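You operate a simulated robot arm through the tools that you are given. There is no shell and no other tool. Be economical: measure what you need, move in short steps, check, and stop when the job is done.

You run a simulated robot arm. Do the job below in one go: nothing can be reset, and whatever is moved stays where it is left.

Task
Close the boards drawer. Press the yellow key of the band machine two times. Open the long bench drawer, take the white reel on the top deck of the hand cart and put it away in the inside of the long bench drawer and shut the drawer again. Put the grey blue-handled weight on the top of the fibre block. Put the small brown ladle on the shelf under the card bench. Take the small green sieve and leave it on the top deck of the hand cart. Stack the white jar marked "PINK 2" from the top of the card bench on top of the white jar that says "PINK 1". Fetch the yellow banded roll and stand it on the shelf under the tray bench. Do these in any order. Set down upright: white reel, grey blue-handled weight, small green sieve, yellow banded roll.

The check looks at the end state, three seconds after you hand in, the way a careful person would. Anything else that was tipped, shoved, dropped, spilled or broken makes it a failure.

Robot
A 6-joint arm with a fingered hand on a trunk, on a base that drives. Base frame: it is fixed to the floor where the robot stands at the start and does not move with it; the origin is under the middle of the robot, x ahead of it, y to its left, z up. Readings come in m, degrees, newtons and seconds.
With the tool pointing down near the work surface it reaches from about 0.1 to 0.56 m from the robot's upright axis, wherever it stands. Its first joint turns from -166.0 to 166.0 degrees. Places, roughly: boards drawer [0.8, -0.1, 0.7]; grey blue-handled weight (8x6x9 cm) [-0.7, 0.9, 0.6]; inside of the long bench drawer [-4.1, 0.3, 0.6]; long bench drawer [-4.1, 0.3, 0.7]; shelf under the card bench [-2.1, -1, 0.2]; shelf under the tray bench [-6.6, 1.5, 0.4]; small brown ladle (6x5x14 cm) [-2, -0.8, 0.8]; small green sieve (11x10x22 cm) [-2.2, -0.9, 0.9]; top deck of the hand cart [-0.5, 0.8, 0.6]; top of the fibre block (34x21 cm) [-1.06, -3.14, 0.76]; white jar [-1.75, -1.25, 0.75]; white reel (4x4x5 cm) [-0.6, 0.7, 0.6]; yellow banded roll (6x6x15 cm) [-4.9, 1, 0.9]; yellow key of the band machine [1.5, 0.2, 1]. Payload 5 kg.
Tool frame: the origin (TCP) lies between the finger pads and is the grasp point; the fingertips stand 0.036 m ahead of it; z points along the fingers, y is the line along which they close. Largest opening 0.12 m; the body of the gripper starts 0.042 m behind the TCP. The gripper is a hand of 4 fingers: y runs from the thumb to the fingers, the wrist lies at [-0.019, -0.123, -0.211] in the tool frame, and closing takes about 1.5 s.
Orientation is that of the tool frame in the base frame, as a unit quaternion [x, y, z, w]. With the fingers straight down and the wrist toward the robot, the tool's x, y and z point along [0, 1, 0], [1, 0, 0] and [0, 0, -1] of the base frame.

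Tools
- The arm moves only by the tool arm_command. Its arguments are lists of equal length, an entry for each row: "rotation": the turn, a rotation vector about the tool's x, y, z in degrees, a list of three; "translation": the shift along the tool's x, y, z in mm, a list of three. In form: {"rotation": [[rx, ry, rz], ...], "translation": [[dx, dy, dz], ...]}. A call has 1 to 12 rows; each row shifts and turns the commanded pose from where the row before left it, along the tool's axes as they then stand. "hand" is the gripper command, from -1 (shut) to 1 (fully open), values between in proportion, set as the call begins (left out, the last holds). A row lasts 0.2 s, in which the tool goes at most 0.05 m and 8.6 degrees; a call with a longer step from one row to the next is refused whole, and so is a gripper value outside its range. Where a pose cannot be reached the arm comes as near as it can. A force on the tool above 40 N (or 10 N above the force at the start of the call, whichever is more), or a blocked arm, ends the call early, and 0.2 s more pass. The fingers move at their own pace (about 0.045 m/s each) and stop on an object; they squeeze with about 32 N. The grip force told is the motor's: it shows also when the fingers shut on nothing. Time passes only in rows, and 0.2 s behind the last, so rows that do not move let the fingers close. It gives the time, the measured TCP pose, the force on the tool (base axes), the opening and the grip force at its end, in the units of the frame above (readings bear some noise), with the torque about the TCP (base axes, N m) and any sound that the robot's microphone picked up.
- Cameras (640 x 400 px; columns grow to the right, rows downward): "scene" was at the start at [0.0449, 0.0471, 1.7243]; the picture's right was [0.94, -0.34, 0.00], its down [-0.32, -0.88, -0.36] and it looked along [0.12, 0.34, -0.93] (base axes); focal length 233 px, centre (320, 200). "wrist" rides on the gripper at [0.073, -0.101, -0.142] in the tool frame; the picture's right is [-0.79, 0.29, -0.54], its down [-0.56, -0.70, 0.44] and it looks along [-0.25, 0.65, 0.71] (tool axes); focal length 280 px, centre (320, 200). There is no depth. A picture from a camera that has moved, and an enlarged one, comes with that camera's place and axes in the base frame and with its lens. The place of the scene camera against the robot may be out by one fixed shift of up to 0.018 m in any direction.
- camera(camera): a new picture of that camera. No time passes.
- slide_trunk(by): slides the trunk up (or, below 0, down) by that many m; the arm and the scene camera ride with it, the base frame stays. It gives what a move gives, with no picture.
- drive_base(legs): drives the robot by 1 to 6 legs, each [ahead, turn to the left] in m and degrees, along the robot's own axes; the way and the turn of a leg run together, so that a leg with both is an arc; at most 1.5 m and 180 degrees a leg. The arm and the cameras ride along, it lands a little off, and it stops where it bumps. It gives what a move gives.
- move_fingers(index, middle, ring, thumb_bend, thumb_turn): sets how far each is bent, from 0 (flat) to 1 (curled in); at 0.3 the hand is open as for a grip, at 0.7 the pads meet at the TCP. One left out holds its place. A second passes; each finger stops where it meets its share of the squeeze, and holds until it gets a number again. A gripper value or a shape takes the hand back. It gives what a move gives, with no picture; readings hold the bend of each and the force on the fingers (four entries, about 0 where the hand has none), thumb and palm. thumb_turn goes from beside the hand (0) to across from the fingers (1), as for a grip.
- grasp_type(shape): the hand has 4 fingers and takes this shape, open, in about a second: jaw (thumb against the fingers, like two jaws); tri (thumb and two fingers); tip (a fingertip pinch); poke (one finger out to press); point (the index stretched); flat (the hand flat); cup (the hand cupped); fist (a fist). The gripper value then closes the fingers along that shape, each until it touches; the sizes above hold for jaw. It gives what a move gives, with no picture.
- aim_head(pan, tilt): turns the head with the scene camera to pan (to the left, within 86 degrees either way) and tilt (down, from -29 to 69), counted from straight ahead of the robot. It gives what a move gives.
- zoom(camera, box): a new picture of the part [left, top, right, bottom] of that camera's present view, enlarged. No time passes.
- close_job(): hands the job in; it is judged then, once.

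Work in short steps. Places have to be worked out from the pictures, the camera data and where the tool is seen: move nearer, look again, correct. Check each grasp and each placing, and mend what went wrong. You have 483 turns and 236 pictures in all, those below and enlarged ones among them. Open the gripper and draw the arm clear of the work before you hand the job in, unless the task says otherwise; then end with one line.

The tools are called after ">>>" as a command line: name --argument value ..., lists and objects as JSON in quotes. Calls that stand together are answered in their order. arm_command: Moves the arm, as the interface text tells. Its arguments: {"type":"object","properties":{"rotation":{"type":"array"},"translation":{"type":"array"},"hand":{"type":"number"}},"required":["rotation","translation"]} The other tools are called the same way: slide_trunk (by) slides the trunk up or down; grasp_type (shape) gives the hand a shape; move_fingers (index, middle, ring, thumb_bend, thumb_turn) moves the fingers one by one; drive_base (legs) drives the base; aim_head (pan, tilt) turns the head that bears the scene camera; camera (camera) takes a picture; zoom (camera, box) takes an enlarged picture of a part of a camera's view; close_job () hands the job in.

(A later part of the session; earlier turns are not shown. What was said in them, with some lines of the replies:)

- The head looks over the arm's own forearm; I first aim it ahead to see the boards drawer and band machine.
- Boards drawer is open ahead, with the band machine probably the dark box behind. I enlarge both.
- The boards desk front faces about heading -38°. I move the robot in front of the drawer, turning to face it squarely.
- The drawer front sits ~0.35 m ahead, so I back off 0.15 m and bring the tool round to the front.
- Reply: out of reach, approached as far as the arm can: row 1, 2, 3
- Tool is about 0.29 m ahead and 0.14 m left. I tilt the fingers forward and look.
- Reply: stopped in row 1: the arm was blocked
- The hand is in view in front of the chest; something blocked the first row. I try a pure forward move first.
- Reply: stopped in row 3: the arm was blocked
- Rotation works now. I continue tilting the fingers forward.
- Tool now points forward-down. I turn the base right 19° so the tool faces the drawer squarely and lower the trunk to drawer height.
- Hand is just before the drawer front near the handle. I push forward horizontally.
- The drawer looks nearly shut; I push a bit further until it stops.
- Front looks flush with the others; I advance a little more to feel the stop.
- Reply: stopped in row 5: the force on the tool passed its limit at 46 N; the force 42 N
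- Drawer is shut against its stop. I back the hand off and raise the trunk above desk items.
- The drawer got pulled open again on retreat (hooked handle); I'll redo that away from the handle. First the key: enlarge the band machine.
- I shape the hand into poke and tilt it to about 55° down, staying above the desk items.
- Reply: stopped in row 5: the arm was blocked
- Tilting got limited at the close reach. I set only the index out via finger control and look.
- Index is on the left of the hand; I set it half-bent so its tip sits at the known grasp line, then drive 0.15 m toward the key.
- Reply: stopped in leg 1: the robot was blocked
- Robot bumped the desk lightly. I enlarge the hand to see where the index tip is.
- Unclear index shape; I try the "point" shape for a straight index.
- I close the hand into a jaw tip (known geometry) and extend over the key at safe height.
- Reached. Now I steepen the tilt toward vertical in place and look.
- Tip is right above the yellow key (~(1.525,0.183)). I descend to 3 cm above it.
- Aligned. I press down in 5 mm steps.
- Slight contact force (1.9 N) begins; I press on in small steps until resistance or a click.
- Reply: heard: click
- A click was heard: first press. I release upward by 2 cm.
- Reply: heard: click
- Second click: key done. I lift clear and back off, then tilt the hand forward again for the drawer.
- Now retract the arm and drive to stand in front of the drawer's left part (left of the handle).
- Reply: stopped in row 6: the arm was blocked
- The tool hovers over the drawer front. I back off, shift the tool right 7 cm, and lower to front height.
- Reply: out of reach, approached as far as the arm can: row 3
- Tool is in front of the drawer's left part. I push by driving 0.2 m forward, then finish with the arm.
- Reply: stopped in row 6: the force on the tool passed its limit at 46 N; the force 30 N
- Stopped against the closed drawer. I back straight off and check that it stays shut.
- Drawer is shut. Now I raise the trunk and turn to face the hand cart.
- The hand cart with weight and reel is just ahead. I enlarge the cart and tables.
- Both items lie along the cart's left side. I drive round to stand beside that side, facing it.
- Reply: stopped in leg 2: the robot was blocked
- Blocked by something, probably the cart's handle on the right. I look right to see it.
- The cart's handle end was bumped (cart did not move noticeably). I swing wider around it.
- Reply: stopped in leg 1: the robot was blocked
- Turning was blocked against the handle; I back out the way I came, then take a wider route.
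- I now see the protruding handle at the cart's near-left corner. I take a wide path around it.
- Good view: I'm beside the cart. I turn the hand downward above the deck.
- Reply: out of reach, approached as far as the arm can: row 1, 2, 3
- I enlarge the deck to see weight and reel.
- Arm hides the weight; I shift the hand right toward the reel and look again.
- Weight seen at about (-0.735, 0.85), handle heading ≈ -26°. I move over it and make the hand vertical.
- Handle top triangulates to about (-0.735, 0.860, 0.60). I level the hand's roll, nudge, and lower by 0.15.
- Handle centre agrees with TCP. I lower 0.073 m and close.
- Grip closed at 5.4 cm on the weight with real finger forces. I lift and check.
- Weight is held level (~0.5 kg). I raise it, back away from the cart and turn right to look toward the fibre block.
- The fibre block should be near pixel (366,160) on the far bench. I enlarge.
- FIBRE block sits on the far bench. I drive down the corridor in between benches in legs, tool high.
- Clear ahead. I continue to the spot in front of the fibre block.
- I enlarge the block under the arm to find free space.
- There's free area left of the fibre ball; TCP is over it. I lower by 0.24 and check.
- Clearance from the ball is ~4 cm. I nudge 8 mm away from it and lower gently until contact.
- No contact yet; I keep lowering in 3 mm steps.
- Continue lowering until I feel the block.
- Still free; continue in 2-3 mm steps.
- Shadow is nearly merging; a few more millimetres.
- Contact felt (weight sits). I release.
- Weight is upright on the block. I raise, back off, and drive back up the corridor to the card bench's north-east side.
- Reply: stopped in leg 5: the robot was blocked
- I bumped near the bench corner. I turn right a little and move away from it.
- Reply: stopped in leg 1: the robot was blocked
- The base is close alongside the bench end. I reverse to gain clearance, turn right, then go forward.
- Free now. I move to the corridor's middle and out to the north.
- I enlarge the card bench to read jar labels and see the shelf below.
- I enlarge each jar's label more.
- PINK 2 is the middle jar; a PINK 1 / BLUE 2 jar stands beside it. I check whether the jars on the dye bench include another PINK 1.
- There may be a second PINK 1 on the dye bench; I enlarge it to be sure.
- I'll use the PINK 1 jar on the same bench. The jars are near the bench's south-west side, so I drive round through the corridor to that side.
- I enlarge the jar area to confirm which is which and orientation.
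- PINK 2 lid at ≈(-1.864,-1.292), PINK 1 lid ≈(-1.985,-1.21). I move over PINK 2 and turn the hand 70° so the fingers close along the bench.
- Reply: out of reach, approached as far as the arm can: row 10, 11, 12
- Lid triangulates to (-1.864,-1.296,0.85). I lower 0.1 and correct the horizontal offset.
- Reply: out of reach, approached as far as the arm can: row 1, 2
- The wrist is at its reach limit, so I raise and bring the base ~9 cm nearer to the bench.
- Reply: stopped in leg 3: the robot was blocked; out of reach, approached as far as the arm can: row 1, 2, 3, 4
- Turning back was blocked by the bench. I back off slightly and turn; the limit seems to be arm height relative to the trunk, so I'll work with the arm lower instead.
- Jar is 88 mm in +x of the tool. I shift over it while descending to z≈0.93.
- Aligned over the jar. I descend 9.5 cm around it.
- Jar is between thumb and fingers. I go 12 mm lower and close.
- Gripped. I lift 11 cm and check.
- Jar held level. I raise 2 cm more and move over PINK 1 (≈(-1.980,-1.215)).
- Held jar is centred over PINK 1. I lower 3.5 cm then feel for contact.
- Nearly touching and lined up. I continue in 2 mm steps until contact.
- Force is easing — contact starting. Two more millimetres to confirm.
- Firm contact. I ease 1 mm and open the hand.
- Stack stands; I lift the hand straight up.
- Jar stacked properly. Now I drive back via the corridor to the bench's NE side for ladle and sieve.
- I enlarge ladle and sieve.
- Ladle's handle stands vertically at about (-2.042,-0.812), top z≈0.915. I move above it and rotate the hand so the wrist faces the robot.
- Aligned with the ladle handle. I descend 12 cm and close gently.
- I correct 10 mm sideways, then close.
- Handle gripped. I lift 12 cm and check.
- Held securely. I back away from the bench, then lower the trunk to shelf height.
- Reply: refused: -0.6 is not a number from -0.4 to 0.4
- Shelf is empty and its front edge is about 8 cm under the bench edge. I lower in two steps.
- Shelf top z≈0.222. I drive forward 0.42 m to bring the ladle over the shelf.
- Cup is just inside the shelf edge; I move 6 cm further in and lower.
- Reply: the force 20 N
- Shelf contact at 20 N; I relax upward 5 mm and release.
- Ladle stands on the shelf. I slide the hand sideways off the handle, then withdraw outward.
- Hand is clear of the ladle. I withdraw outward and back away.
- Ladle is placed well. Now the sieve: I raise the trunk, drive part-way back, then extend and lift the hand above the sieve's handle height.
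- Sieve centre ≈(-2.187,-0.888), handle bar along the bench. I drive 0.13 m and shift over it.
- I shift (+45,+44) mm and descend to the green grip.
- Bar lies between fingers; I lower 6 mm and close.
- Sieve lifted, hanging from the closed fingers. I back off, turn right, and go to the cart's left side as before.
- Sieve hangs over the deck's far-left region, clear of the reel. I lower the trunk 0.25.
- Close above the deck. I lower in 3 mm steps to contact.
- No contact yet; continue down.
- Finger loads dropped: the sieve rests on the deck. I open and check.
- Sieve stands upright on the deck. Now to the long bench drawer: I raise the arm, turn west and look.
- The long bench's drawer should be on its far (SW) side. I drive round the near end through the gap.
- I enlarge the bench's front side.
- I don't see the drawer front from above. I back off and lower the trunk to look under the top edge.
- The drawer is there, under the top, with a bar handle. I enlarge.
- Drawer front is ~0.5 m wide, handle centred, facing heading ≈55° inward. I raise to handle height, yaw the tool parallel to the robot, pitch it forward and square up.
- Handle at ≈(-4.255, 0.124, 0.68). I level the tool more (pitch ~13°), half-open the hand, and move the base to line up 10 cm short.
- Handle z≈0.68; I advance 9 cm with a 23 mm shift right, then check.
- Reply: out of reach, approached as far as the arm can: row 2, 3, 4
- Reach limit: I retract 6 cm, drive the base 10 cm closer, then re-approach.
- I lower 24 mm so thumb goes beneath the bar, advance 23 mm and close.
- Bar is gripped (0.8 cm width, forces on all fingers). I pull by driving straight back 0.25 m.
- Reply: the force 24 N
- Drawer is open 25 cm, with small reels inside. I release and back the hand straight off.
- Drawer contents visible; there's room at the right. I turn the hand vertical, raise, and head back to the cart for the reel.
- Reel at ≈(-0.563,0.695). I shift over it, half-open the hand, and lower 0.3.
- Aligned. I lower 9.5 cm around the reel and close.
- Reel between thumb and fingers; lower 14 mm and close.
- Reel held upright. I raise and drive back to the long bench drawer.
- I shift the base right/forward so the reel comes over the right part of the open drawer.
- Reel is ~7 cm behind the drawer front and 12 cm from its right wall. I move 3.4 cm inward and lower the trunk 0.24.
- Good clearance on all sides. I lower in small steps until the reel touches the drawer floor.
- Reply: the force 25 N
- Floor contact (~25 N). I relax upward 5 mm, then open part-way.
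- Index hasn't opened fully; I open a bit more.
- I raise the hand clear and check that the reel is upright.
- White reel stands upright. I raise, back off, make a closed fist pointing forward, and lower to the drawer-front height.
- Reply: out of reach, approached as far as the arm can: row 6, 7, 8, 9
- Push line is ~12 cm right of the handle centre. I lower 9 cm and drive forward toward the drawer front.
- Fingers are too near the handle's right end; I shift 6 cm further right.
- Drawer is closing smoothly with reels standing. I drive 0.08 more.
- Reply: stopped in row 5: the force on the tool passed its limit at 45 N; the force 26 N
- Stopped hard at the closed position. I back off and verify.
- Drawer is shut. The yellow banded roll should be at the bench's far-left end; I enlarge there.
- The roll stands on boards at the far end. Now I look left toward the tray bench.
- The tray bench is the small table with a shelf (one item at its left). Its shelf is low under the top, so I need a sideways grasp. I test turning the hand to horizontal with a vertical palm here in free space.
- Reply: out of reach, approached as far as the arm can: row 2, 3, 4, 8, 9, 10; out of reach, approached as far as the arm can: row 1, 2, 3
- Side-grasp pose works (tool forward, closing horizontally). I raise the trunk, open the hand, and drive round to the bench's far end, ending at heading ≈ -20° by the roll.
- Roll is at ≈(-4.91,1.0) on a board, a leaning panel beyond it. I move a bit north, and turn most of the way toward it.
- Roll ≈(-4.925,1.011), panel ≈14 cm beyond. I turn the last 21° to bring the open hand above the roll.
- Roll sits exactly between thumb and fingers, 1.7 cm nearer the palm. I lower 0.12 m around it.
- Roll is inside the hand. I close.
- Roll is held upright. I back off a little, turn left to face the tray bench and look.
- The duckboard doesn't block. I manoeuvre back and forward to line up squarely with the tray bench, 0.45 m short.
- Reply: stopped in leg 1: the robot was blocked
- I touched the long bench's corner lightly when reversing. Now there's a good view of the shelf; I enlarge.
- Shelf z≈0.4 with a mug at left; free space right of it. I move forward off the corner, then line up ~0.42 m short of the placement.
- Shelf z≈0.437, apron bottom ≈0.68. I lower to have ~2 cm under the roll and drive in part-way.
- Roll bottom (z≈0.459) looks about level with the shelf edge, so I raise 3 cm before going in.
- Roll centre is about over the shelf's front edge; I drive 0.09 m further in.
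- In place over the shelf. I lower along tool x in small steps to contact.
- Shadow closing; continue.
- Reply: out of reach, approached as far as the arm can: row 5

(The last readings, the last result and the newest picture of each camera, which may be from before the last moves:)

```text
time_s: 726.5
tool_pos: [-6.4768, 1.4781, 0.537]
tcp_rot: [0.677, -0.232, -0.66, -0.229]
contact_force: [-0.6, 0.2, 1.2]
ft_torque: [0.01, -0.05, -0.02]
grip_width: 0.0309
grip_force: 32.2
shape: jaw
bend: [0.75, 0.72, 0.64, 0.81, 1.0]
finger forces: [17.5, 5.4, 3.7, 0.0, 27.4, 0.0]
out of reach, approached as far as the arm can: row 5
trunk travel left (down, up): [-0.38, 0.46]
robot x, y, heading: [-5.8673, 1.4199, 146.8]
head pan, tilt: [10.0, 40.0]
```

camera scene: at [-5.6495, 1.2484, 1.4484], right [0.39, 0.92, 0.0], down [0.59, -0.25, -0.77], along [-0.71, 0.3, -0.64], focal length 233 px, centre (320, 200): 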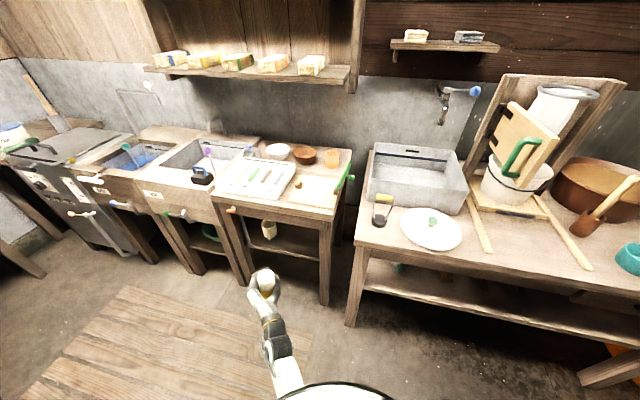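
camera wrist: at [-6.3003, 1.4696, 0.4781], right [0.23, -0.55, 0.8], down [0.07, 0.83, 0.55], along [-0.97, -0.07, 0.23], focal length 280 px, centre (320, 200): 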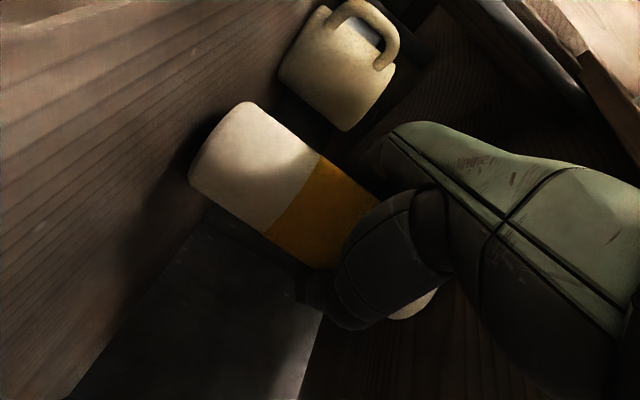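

Contact beginning; arm is at its limit so I use the trunk for 2 more millimetres.

>>> slide_trunk --by -0.002

```text
time_s: 727.0
tool_pos: [-6.4766, 1.4779, 0.535]
tcp_rot: [0.675, -0.233, -0.661, -0.229]
contact_force: [-1.1, -0.6, 6.1]
ft_torque: [-0.03, -0.02, 0.01]
grip_width: 0.0305
grip_force: 31.8
shape: jaw
bend: [0.75, 0.72, 0.64, 0.8, 1.0]
finger forces: [17.4, 6.0, 4.6, 0.0, 27.3, 0.0]
trunk travel left (down, up): [-0.378, 0.462]
robot x, y, heading: [-5.8672, 1.4181, 146.8]
head pan, tilt: [10.0, 40.0]
```

Roll rests on the shelf. I open the hand.

>>> arm_command --rotation '[[0, 0, 0], [0, 0, 0], [0, 0, 0], [0, 0, 0], [0, 0, 0], [0, 0, 0], [0, 0, 0], [0, 0, 0]]' --translation '[[0, 0, 0], [0, 0, 0], [0, 0, 0], [0, 0, 0], [0, 0, 0], [0, 0, 0], [0, 0, 0], [0, 0, 0]]' --hand 0.8

>>> camera --camera "wrist"

```text
time_s: 728.8
tool_pos: [-6.4766, 1.4768, 0.5342]
tcp_rot: [0.677, -0.232, -0.66, -0.23]
contact_force: [-0.6, 0.0, 0.6]
ft_torque: [0.02, -0.01, -0.01]
grip_width: 0.1079
grip_force: 0.2
shape: jaw
bend: [0.27, 0.32, 0.31, 0.4, 0.98]
finger forces: [0.0, 0.0, 0.1, 0.0, 0.0, 0.0]
trunk travel left (down, up): [-0.378, 0.462]
robot x, y, heading: [-5.8645, 1.4149, 146.8]
head pan, tilt: [10.0, 40.0]
```

```text
48 pictures are left
camera wrist: at [-6.2998, 1.4679, 0.467], right [0.23, -0.55, 0.8], down [0.07, 0.83, 0.55], along [-0.97, -0.07, 0.23], focal length 280 px, centre (320, 200)
```

wrist: 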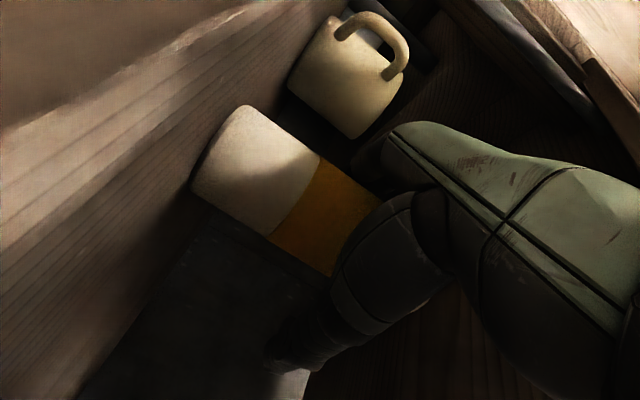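

Roll stands free. I retract the hand straight back along its axis, then back the base.

>>> arm_command --rotation '[[0, 0, 0], [0, 0, 0], [0, 0, 0], [0, 0, 0], [0, 0, 0], [0, 0, 0]]' --translation '[[0, 0, -15], [0, 0, -20], [0, 0, -20], [0, 0, -20], [0, 0, -15], [0, 0, 0]]'

>>> camera --camera "wrist"

```text
time_s: 730.2
tool_pos: [-6.405, 1.4217, 0.537]
tcp_rot: [0.678, -0.233, -0.659, -0.229]
contact_force: [-0.5, -0.4, -0.3]
ft_torque: [-0.03, 0.01, 0.0]
grip_width: 0.1079
grip_force: 0.0
shape: jaw
bend: [0.27, 0.32, 0.31, 0.4, 0.98]
finger forces: [0.1, 0.0, 0.0, 0.0, 0.0, 0.0]
trunk travel left (down, up): [-0.378, 0.462]
robot x, y, heading: [-5.8696, 1.4196, 146.9]
head pan, tilt: [10.0, 40.0]
```

```text
47 pictures are left
camera wrist: at [-6.2291, 1.4117, 0.4698], right [0.23, -0.55, 0.8], down [0.07, 0.83, 0.55], along [-0.97, -0.07, 0.23], focal length 280 px, centre (320, 200)
```

wrist: 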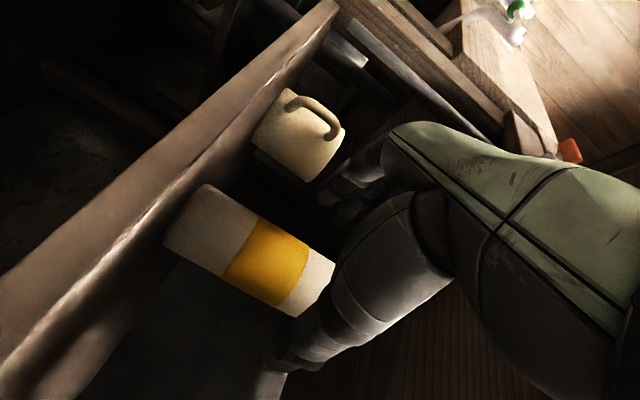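

Roll stays upright. I back the base away and take a look.

>>> drive_base --legs '[[-0.35, 0]]'

>>> camera --camera "scene"

>>> zoom --camera "scene" --box '[200, 170, 350, 290]'

```text
time_s: 732.6
tool_pos: [-6.1119, 1.231, 0.5373]
tcp_rot: [0.676, -0.234, -0.659, -0.23]
contact_force: [0.9, 0.3, 0.5]
ft_torque: [0.03, 0.01, -0.03]
grip_width: 0.1077
grip_force: 0.1
shape: jaw
bend: [0.27, 0.32, 0.31, 0.4, 0.98]
finger forces: [0.0, 0.1, 0.0, 0.0, 0.1, 0.1]
trunk travel left (down, up): [-0.378, 0.462]
robot x, y, heading: [-5.578, 1.2265, 146.5]
head pan, tilt: [10.0, 40.0]
```

```text
46 pictures are left
camera scene: at [-5.6824, 1.2693, 1.3865], right [0.4, 0.92, 0.0], down [0.59, -0.25, -0.77], along [-0.7, 0.3, -0.64], focal length 233 px, centre (320, 200)
```

scene: 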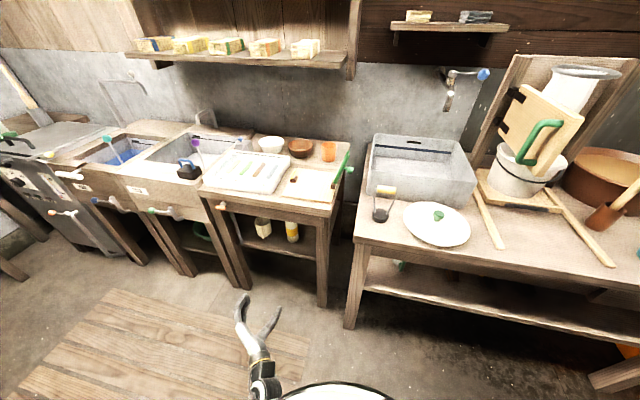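

```text
3.33 times, centred on (275, 230) of scene
camera zoom: at [-5.6824, 1.2693, 1.3865], right [0.4, 0.92, 0.0], down [0.59, -0.25, -0.77], along [-0.7, 0.3, -0.64], focal length 778 px, centre (470, 100)
```

zoom: 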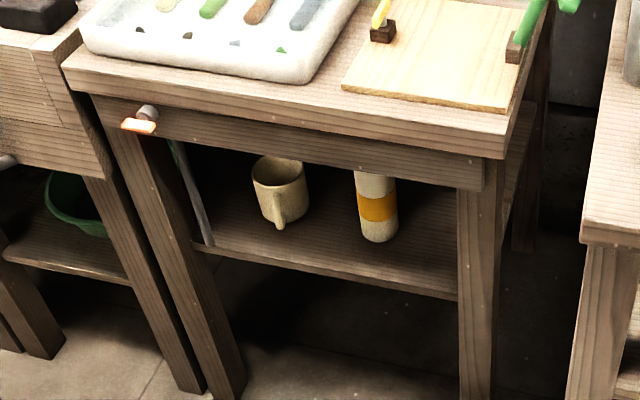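

Roll stands upright on the tray bench shelf. I raise the arm and turn to verify the long bench end I bumped and the rest.

>>> slide_trunk --by 0.4

>>> drive_base --legs '[[0, -95]]'

>>> aim_head --pan -70 --tilt 30

>>> camera --camera "scene"

```text
time_s: 736.5
tool_pos: [-6.1127, 1.2315, 0.9374]
tcp_rot: [0.677, -0.233, -0.659, -0.23]
contact_force: [0.0, 0.1, 0.0]
ft_torque: [0.03, 0.02, -0.03]
grip_width: 0.108
grip_force: 0.1
shape: jaw
bend: [0.27, 0.32, 0.31, 0.4, 0.98]
finger forces: [0.0, 0.0, 0.0, 0.0, 0.0, 0.0]
trunk travel left (down, up): [-0.778, 0.062]
robot x, y, heading: [-5.5763, 1.2239, 146.8]
head pan, tilt: [10.0, 40.0]
```

```text
time_s: 741.6
tool_pos: [-5.5315, 1.7596, 0.9382]
tcp_rot: [-0.29, 0.654, 0.281, 0.64]
contact_force: [0.2, 0.1, 0.3]
ft_torque: [0.0, 0.0, 0.01]
grip_width: 0.1079
grip_force: 0.0
shape: jaw
bend: [0.27, 0.32, 0.31, 0.4, 0.98]
finger forces: [0.0, 0.0, 0.1, 0.1, 0.0, 0.1]
trunk travel left (down, up): [-0.778, 0.062]
robot x, y, heading: [-5.5726, 1.2263, 52.3]
head pan, tilt: [10.0, 40.0]
```

```text
time_s: 743.1
tool_pos: [-5.5317, 1.7607, 0.9369]
tcp_rot: [-0.29, 0.655, 0.281, 0.639]
contact_force: [-0.4, 0.2, 0.6]
ft_torque: [0.03, -0.01, 0.01]
grip_width: 0.1076
grip_force: 0.0
shape: jaw
bend: [0.27, 0.32, 0.31, 0.4, 0.98]
finger forces: [0.0, 0.0, 0.0, 0.1, 0.0, 0.0]
trunk travel left (down, up): [-0.778, 0.062]
robot x, y, heading: [-5.5794, 1.2263, 52.3]
head pan, tilt: [-70.0, 30.0]
```

```text
44 pictures are left
camera scene: at [-5.4754, 1.2164, 1.8018], right [-0.3, -0.95, 0.0], down [-0.48, 0.15, -0.87], along [0.83, -0.26, -0.5], focal length 233 px, centre (320, 200)
```

scene: 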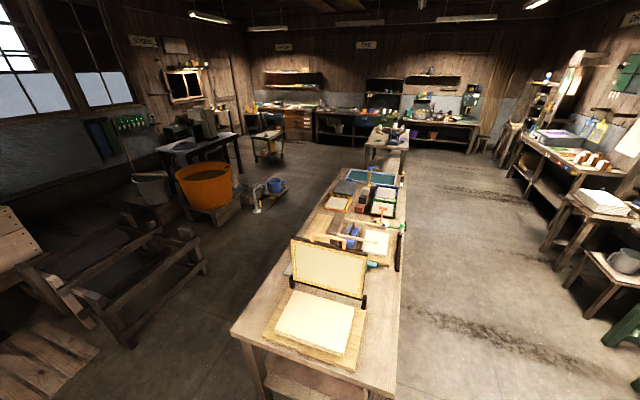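

>>> zoom --camera "scene" --box '[240, 90, 420, 200]'

>>> zoom --camera "scene" --box '[225, 95, 345, 170]'

>>> zoom --camera "scene" --box '[355, 85, 495, 165]'

```text
3.56 times, centred on (330, 145) of scene
camera zoom: at [-5.4754, 1.2164, 1.8018], right [-0.3, -0.95, 0.0], down [-0.48, 0.15, -0.87], along [0.83, -0.26, -0.5], focal length 830 px, centre (284, 396)
```

zoom: 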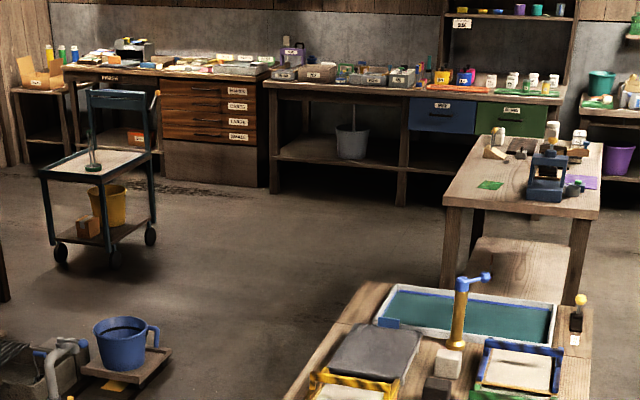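

```text
5.33 times, centred on (285, 132) of scene
camera zoom: at [-5.4754, 1.2164, 1.8018], right [-0.3, -0.95, 0.0], down [-0.48, 0.15, -0.87], along [0.83, -0.26, -0.5], focal length 1245 px, centre (507, 560)
```

zoom: 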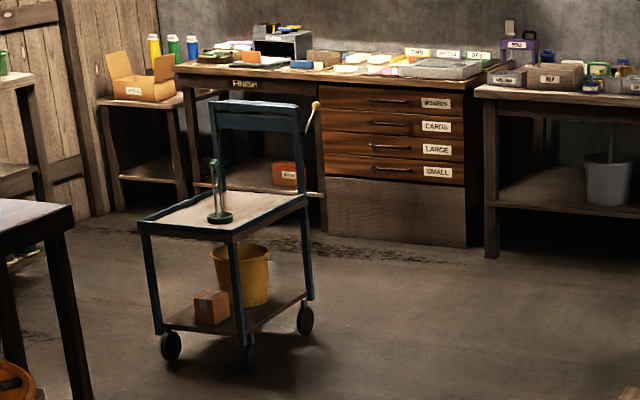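

```text
4.57 times, centred on (425, 125) of scene
camera zoom: at [-5.4754, 1.2164, 1.8018], right [-0.3, -0.95, 0.0], down [-0.48, 0.15, -0.87], along [0.83, -0.26, -0.5], focal length 1067 px, centre (-160, 543)
```

zoom: 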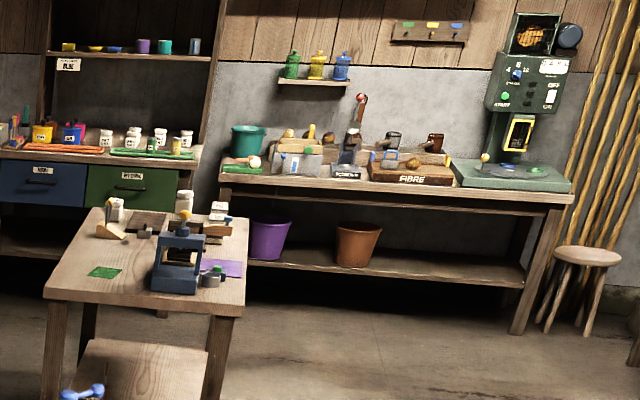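

All placements check out from here (drawers shut, sieve upright on the cart, weight on the fibre block, jar stack standing). The hand is open and the arm is clear, so I hand in.

>>> close_job

```text
The job is handed in.
```

The whole list is done and handed in, but one choice was ambiguous. There are two "PINK 1" jars, and I stacked "PINK 2" on the one beside it on the card bench, not on the one on the dye bench. I also bumped the cart, the card bench and the long bench with the base; I saw nothing displaced, though I only checked the long bench closely afterwards.
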